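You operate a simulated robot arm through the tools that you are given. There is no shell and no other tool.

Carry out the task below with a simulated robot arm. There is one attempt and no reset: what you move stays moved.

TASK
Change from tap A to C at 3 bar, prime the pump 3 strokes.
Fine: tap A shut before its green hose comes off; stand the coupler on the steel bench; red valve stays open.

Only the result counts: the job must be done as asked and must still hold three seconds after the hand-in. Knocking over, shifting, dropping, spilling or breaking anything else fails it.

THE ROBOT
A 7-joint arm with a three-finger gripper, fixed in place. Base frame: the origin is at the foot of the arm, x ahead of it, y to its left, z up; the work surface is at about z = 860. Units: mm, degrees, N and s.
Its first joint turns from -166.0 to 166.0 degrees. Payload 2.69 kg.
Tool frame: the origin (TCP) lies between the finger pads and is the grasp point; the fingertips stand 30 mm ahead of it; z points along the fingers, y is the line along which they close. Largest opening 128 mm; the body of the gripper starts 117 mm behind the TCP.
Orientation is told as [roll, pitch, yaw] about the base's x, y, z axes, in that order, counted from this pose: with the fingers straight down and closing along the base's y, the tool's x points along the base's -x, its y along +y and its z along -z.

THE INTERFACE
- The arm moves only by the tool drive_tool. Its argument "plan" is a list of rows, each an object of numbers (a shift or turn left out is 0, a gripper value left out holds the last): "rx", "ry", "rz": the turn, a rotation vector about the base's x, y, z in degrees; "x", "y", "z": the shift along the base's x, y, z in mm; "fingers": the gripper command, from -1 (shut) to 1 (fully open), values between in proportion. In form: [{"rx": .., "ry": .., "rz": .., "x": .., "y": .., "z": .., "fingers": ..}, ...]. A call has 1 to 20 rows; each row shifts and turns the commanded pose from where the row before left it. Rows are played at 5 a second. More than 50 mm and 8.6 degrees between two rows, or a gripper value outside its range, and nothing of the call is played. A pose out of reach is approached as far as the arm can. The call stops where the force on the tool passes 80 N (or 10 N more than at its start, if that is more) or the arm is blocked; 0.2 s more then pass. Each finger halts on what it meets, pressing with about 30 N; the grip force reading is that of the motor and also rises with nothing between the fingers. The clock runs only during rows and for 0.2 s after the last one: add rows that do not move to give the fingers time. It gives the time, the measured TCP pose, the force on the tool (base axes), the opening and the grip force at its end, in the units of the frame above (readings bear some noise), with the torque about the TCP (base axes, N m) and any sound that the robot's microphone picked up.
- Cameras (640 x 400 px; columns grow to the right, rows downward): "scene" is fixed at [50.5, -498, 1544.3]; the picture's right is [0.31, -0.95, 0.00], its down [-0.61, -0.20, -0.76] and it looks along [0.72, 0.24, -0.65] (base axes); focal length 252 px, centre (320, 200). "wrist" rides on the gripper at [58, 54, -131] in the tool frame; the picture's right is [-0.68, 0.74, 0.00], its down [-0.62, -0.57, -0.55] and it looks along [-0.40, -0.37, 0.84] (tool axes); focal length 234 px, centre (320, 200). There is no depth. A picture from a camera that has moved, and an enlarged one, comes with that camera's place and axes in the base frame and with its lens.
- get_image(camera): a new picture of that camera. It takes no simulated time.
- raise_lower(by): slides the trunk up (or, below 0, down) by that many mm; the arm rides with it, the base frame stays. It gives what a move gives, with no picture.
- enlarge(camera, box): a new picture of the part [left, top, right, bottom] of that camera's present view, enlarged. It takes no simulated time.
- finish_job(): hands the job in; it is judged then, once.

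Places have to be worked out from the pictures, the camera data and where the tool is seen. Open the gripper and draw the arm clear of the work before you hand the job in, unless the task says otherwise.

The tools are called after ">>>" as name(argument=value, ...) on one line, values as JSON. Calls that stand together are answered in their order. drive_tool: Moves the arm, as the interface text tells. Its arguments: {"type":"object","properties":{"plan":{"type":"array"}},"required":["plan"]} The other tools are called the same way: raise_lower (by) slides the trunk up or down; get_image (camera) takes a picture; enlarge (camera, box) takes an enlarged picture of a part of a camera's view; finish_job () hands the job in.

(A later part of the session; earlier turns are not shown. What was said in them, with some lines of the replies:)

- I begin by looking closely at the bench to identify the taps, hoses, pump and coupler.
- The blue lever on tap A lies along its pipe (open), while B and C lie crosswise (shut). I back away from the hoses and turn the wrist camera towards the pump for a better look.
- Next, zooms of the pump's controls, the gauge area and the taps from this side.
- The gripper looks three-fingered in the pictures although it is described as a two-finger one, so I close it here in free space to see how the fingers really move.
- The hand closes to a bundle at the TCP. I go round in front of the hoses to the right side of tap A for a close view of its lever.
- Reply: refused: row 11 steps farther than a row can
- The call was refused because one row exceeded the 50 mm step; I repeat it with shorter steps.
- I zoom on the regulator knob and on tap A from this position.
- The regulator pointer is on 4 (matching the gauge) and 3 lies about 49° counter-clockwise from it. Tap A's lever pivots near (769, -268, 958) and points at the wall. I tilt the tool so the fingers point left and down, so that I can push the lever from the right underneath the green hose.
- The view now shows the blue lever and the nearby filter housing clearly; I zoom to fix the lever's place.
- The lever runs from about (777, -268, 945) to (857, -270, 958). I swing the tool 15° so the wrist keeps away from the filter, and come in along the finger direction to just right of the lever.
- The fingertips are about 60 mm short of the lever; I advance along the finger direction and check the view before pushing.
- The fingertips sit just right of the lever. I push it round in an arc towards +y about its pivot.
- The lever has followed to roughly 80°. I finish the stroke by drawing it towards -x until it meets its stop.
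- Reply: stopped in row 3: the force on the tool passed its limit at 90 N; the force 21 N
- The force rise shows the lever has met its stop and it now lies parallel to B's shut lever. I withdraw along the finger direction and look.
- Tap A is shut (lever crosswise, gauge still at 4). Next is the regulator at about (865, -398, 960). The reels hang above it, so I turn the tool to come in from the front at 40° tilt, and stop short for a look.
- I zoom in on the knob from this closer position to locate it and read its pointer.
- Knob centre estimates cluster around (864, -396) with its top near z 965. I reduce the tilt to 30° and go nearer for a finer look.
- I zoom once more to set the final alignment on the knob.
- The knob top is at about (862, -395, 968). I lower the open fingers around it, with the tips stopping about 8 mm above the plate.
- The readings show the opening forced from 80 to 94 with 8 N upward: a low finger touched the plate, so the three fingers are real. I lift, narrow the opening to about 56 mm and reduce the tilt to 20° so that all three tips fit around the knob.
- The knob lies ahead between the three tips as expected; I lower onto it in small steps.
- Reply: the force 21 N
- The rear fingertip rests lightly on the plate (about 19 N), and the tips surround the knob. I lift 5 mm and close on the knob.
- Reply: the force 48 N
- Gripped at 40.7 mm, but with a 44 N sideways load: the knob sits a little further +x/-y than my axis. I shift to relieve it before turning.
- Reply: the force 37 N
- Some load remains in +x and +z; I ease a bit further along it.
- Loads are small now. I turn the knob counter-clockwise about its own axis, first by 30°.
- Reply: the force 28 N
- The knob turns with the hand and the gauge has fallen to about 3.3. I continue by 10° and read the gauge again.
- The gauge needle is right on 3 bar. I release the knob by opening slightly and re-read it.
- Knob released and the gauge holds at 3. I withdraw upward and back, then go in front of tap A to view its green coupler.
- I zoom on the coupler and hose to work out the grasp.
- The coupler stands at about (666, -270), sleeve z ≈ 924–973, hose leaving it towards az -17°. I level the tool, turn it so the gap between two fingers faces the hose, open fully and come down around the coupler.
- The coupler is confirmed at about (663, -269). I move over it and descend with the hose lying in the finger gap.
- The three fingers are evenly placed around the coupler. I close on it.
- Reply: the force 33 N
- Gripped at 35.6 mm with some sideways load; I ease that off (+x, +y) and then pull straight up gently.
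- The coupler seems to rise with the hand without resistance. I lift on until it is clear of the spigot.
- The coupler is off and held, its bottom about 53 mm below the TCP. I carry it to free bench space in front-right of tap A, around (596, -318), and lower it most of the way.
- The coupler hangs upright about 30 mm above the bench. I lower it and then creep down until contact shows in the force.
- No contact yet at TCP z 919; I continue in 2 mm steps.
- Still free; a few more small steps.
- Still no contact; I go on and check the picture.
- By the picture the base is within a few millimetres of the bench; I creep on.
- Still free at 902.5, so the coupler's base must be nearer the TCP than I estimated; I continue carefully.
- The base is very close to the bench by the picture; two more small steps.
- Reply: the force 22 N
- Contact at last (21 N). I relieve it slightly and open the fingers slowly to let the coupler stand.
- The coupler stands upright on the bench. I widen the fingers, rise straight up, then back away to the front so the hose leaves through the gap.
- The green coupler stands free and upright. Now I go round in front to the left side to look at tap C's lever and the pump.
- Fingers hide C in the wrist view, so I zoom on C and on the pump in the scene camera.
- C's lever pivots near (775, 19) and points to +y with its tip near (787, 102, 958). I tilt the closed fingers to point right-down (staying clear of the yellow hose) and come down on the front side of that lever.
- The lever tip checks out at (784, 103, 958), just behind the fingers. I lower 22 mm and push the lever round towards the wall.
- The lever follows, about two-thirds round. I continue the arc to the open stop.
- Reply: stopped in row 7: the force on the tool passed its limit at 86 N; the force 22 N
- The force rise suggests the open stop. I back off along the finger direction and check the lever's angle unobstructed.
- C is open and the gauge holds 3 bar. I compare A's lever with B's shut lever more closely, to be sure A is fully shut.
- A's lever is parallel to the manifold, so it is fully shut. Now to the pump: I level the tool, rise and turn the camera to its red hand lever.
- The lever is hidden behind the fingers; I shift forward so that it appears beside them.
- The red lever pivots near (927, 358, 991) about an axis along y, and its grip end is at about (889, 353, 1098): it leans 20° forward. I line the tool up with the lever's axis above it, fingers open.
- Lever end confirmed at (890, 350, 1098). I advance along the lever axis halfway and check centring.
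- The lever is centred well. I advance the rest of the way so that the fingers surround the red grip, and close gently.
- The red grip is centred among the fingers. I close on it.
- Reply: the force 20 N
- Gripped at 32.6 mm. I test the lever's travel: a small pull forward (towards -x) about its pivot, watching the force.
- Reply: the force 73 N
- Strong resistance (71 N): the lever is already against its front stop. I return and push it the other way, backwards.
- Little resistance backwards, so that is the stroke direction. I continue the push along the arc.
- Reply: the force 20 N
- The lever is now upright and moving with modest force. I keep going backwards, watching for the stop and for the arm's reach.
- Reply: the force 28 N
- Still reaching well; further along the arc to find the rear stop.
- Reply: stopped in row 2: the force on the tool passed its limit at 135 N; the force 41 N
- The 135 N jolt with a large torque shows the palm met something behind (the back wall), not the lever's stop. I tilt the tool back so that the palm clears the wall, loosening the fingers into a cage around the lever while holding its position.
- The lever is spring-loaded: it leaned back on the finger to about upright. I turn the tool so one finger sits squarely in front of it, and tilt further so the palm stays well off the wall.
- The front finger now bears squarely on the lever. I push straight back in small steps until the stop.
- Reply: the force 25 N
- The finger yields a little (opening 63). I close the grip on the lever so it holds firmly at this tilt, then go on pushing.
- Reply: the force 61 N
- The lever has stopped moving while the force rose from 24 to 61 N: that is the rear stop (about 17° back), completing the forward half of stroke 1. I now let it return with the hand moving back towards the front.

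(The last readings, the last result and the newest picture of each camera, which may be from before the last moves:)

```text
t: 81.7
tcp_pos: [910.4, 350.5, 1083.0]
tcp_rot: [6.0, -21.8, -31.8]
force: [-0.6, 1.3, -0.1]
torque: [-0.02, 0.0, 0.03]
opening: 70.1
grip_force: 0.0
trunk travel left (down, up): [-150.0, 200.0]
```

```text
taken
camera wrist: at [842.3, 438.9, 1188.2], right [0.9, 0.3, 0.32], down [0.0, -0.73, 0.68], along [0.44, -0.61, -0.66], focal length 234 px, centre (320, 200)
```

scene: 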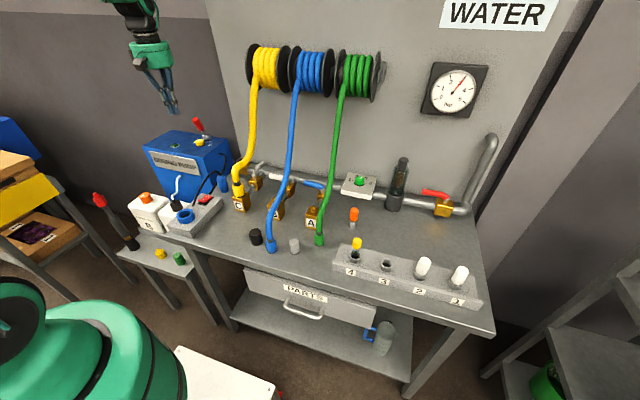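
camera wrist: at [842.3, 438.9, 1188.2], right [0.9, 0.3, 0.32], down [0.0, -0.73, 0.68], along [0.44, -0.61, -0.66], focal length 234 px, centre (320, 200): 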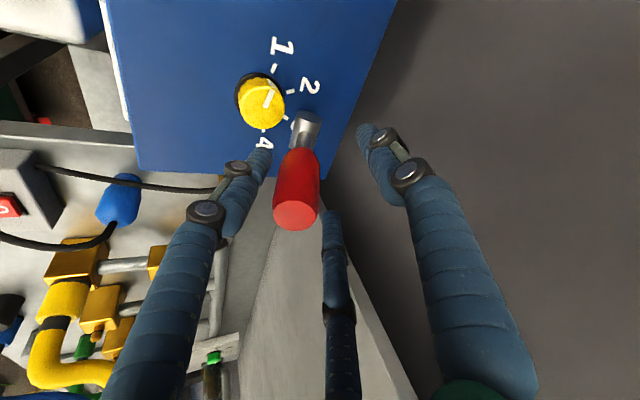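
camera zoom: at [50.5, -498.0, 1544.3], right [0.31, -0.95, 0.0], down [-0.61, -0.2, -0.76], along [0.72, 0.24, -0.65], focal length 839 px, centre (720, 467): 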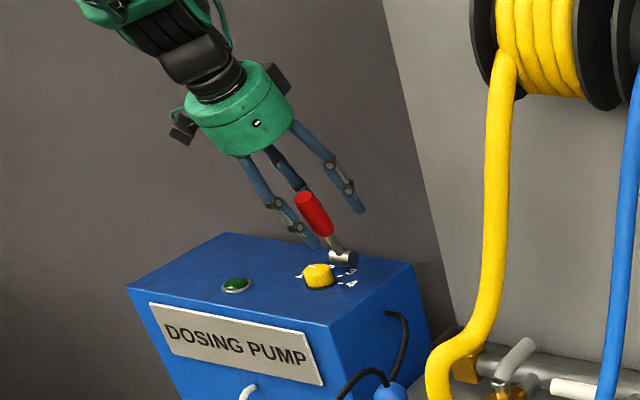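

The lever sprang back to its front stop: stroke 1 is complete. Now stroke 2: the same push back to the rear stop.

>>> drive_tool(plan=[{"x": 5}, {"x": 5}, {"x": 5}, {"x": 5}, {"x": 5}, {"x": 5}, {"x": 5}, {"x": 5}, {"x": 5}, {"x": 3}, {"x": 2}, {}])

>>> enlarge(camera="scene", box=[150, 60, 250, 180])

```text
t: 84.3
tcp_pos: [959.4, 351.2, 1085.0]
tcp_rot: [6.0, -21.9, -31.9]
force: [-17.4, -3.2, 1.0]
torque: [-0.05, 0.72, 0.03]
opening: 82.4
grip_force: 8.2
trunk travel left (down, up): [-150.0, 200.0]
```

```text
3.33 times, centred on (200, 120) of scene
camera zoom: at [50.5, -498.0, 1544.3], right [0.31, -0.95, 0.0], down [-0.61, -0.2, -0.76], along [0.72, 0.24, -0.65], focal length 839 px, centre (720, 467)
```

zoom: 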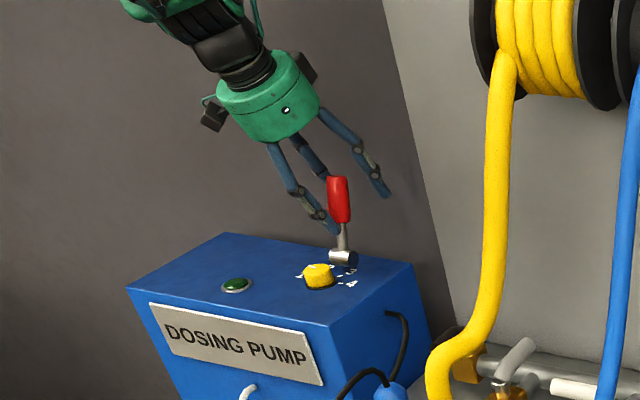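

Force is only 17 N and the lever is a shade short of the earlier end position; I stiffen the grip and push on to the stop.

>>> drive_tool(plan=[{"fingers": -0.4}, {"fingers": -1}, {}, {"x": 2}, {}])

>>> enlarge(camera="scene", box=[150, 60, 250, 180])

```text
t: 85.5
tcp_pos: [958.9, 349.9, 1087.1]
tcp_rot: [5.9, -21.8, -32.0]
force: [-61.5, -1.0, 5.6]
torque: [0.06, 2.56, -0.06]
opening: 74.0
grip_force: 29.8
trunk travel left (down, up): [-150.0, 200.0]
```

```text
3.33 times, centred on (200, 120) of scene
camera zoom: at [50.5, -498.0, 1544.3], right [0.31, -0.95, 0.0], down [-0.61, -0.2, -0.76], along [0.72, 0.24, -0.65], focal length 839 px, centre (720, 467)
```

zoom: 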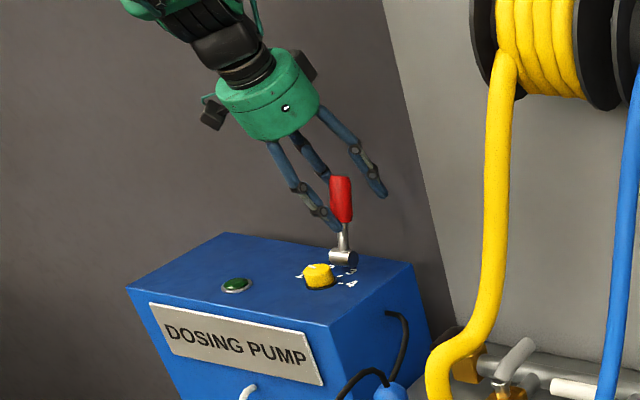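

Same end position as before, with 61 N and no further motion, so the rear stop is reached. I let it return for stroke 2.

>>> drive_tool(plan=[{"x": -5, "fingers": 0.1}, {"x": -5}, {"x": -5}, {"x": -5}, {"x": -5}, {"x": -5}, {"x": -5}, {"x": -5}, {"x": -5}, {"x": -5}, {"x": -2}, {}])

>>> enlarge(camera="scene", box=[150, 60, 250, 180])

```text
t: 88.1
tcp_pos: [910.4, 349.0, 1084.3]
tcp_rot: [6.0, -21.9, -32.1]
force: [0.3, -0.3, -0.2]
torque: [0.01, 0.01, 0.0]
opening: 70.5
grip_force: 0.1
trunk travel left (down, up): [-150.0, 200.0]
```

```text
3.33 times, centred on (200, 120) of scene
camera zoom: at [50.5, -498.0, 1544.3], right [0.31, -0.95, 0.0], down [-0.61, -0.2, -0.76], along [0.72, 0.24, -0.65], focal length 839 px, centre (720, 467)
```

zoom: 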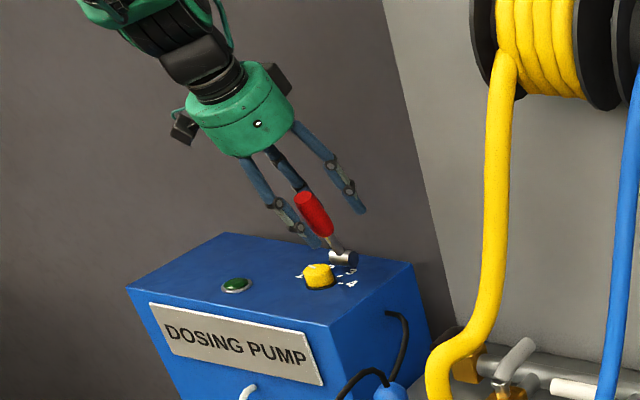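

The lever is back at the front after stroke 2. Now stroke 3, in the same way.

>>> drive_tool(plan=[{"x": 5}, {"x": 5}, {"x": 5}, {"x": 5}, {"x": 5}, {"x": 5}, {"x": 5}, {"x": 5}, {"x": 5}, {"x": 3}, {"fingers": -0.4}, {"fingers": -1}, {"x": 2}, {"x": 2}, {}])

>>> enlarge(camera="scene", box=[150, 60, 250, 180])

```text
t: 91.3
tcp_pos: [958.5, 348.0, 1085.6]
tcp_rot: [5.9, -21.7, -32.0]
force: [-60.6, -5.8, 1.7]
torque: [-0.28, 2.45, 0.1]
opening: 73.8
grip_force: 29.8
trunk travel left (down, up): [-150.0, 200.0]
```

```text
3.33 times, centred on (200, 120) of scene
camera zoom: at [50.5, -498.0, 1544.3], right [0.31, -0.95, 0.0], down [-0.61, -0.2, -0.76], along [0.72, 0.24, -0.65], focal length 839 px, centre (720, 467)
```

zoom: 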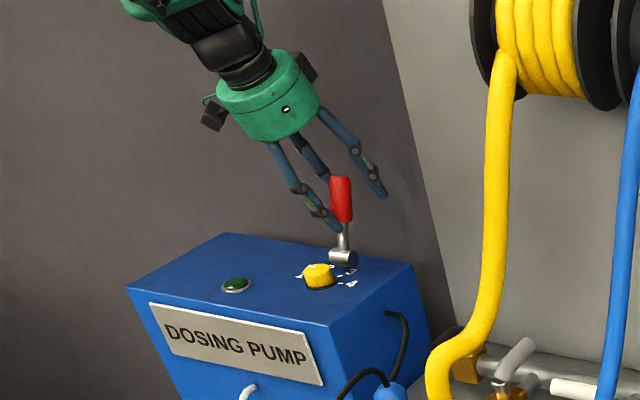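

Stroke 3 has reached the rear stop with the same signature. I let the lever return once more.

>>> drive_tool(plan=[{"x": -5, "fingers": 0.1}, {"x": -5}, {"x": -5}, {"x": -5}, {"x": -5}, {"x": -5}, {"x": -5}, {"x": -5}, {"x": -5}, {"x": -5}, {"x": -2}, {}])

>>> enlarge(camera="scene", box=[150, 60, 250, 180])

>>> get_image(camera="wrist")

```text
t: 93.9
tcp_pos: [910.0, 349.5, 1081.9]
tcp_rot: [6.0, -21.7, -32.1]
force: [0.0, -1.0, 0.4]
torque: [0.02, -0.01, 0.0]
opening: 70.6
grip_force: 0.1
trunk travel left (down, up): [-150.0, 200.0]
```

```text
3.33 times, centred on (200, 120) of scene
camera zoom: at [50.5, -498.0, 1544.3], right [0.31, -0.95, 0.0], down [-0.61, -0.2, -0.76], along [0.72, 0.24, -0.65], focal length 839 px, centre (720, 467)
```

zoom: 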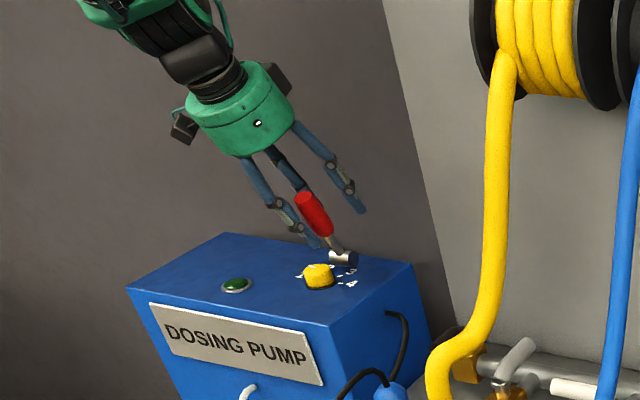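

```text
taken
camera wrist: at [843.0, 438.2, 1188.0], right [0.9, 0.3, 0.32], down [0.0, -0.73, 0.68], along [0.44, -0.61, -0.66], focal length 234 px, centre (320, 200)
```

wrist: 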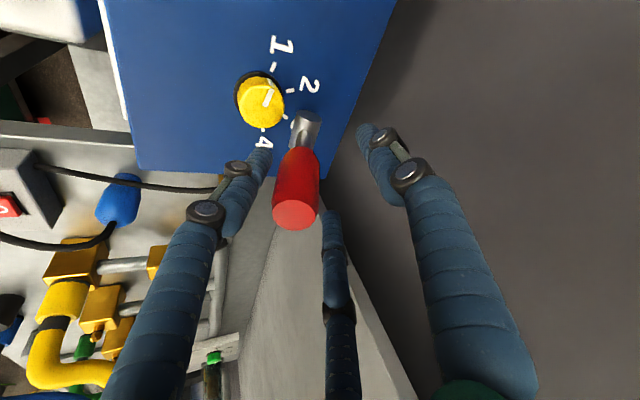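

All three strokes are done and the lever rests at the front. I withdraw along the lever's axis, move clear and inspect everything.

>>> drive_tool(plan=[{"x": -11, "z": 30, "fingers": 0.4}, {"x": -12, "z": 30}, {"x": -12, "z": 30}, {"x": -12, "z": 30}, {"x": -12, "z": 30}, {"x": -40, "z": 20}, {"x": -45}, {"x": -45, "y": -15}, {"x": -45, "y": -15}, {"x": -45, "y": -15}, {"x": -45}, {"x": -45}])

>>> get_image(camera="scene")

>>> enlarge(camera="scene", box=[150, 105, 250, 185])

>>> enlarge(camera="scene", box=[220, 140, 380, 260])

>>> enlarge(camera="scene", box=[330, 50, 510, 230])

>>> get_image(camera="wrist")

```text
t: 96.5
tcp_pos: [541.5, 305.3, 1253.4]
tcp_rot: [6.0, -21.6, -32.0]
force: [-0.1, 0.7, 0.0]
torque: [-0.03, 0.04, -0.03]
opening: 89.4
grip_force: 0.1
trunk travel left (down, up): [-150.0, 200.0]
```

```text
taken
```

scene: 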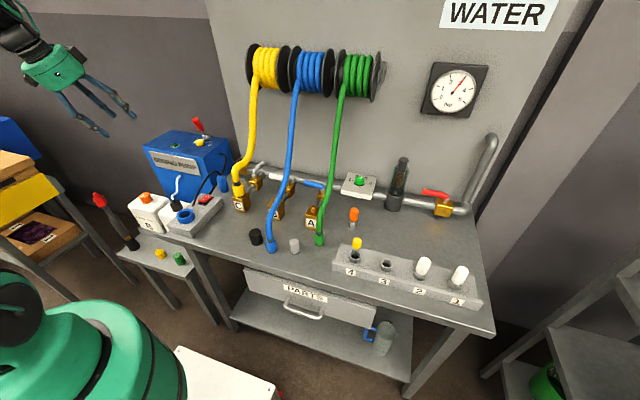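

```text
5.00 times, centred on (200, 145) of scene
camera zoom: at [50.5, -498.0, 1544.3], right [0.31, -0.95, 0.0], down [-0.61, -0.2, -0.76], along [0.72, 0.24, -0.65], focal length 1258 px, centre (920, 475)
```

zoom: 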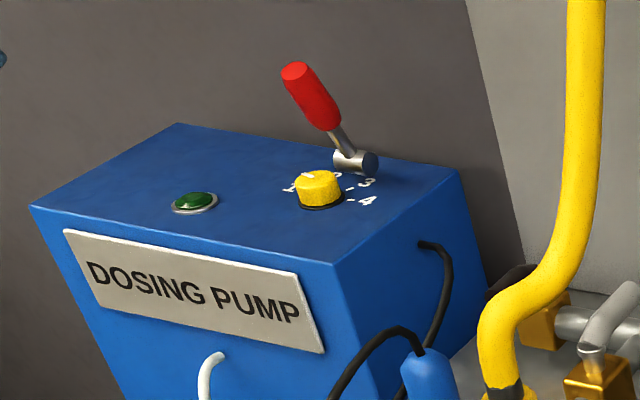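

```text
3.33 times, centred on (300, 200) of scene
camera zoom: at [50.5, -498.0, 1544.3], right [0.31, -0.95, 0.0], down [-0.61, -0.2, -0.76], along [0.72, 0.24, -0.65], focal length 839 px, centre (387, 200)
```

zoom: 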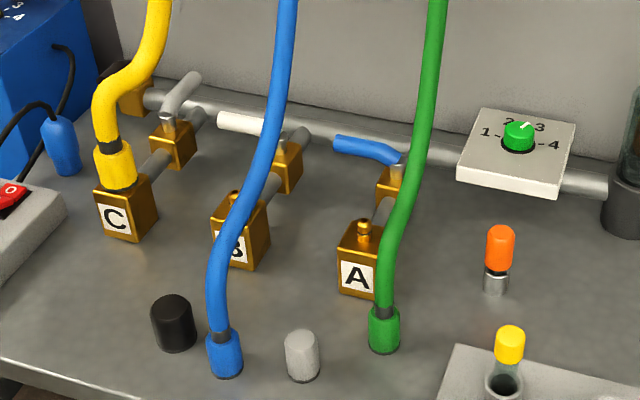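

```text
2.22 times, centred on (420, 140) of scene
camera zoom: at [50.5, -498.0, 1544.3], right [0.31, -0.95, 0.0], down [-0.61, -0.2, -0.76], along [0.72, 0.24, -0.65], focal length 559 px, centre (98, 333)
```

zoom: 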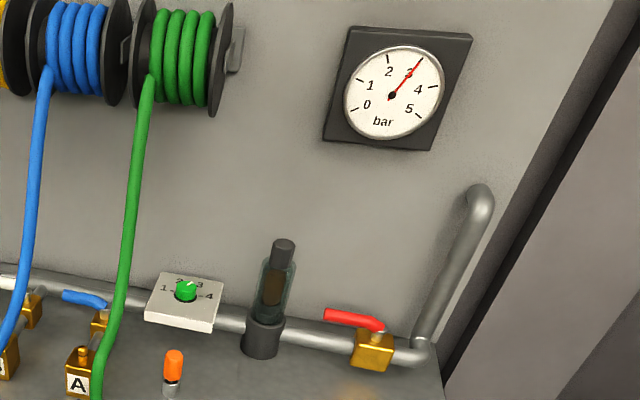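

```text
taken
camera wrist: at [473.6, 393.3, 1357.9], right [0.9, 0.3, 0.32], down [0.0, -0.73, 0.68], along [0.44, -0.61, -0.66], focal length 234 px, centre (320, 200)
```

wrist: 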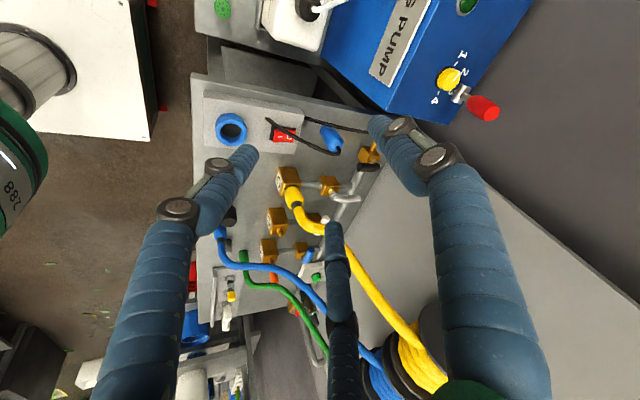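

Everything checks: A shut and bare, green coupler upright on the bench, C open with the yellow hose, gauge on 3 bar, red valve untouched, pump lever at rest after three strokes. I open the gripper fully, well clear of the work, before handing in.

>>> drive_tool(plan=[{"fingers": 1, "x": -30, "z": 20}, {"x": -30, "z": 10}, {}])

>>> enlarge(camera="scene", box=[220, 60, 500, 260])

```text
t: 97.3
tcp_pos: [480.1, 305.9, 1285.1]
tcp_rot: [6.1, -21.8, -32.0]
force: [-1.4, 0.2, 0.1]
torque: [0.02, -0.04, 0.01]
opening: 128.1
grip_force: 0.0
trunk travel left (down, up): [-150.0, 200.0]
```

```text
2.00 times, centred on (360, 160) of scene
camera zoom: at [50.5, -498.0, 1544.3], right [0.31, -0.95, 0.0], down [-0.61, -0.2, -0.76], along [0.72, 0.24, -0.65], focal length 503 px, centre (240, 280)
```

zoom: 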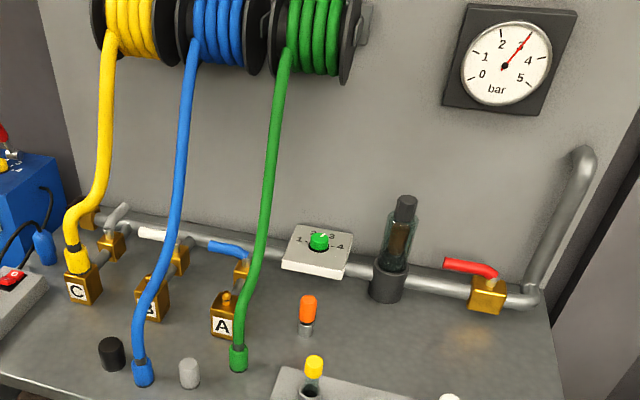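

The gripper is open and clear, and the scene is stable with the gauge at 3 bar. I hand the job in.

>>> finish_job()

```text
The job is handed in.
```

I've changed over from tap A to tap C at 3 bar, primed the pump 3 strokes, and handed the job in.

- **Tap A:** I shut it before taking the green hose off. Its coupler now stands upright on the steel bench.
- **Pressure:** the regulator is turned down from 4, and the gauge was still on 3 bar at hand-in.
- **Tap C:** it is open, with the yellow hose that was already on it.
- **Pump:** I worked the red hand lever through three full strokes, and it rests at its front stop.
- **Red valve:** not touched, still open.

**Pump count:** the first stroke was uneven. The gripper met the wall behind the pump, the lever came back about halfway, and I then pushed it to the end. I counted that as one stroke, but nothing on the pump shows its own count.

In the last pictures nothing else had been moved or knocked over.
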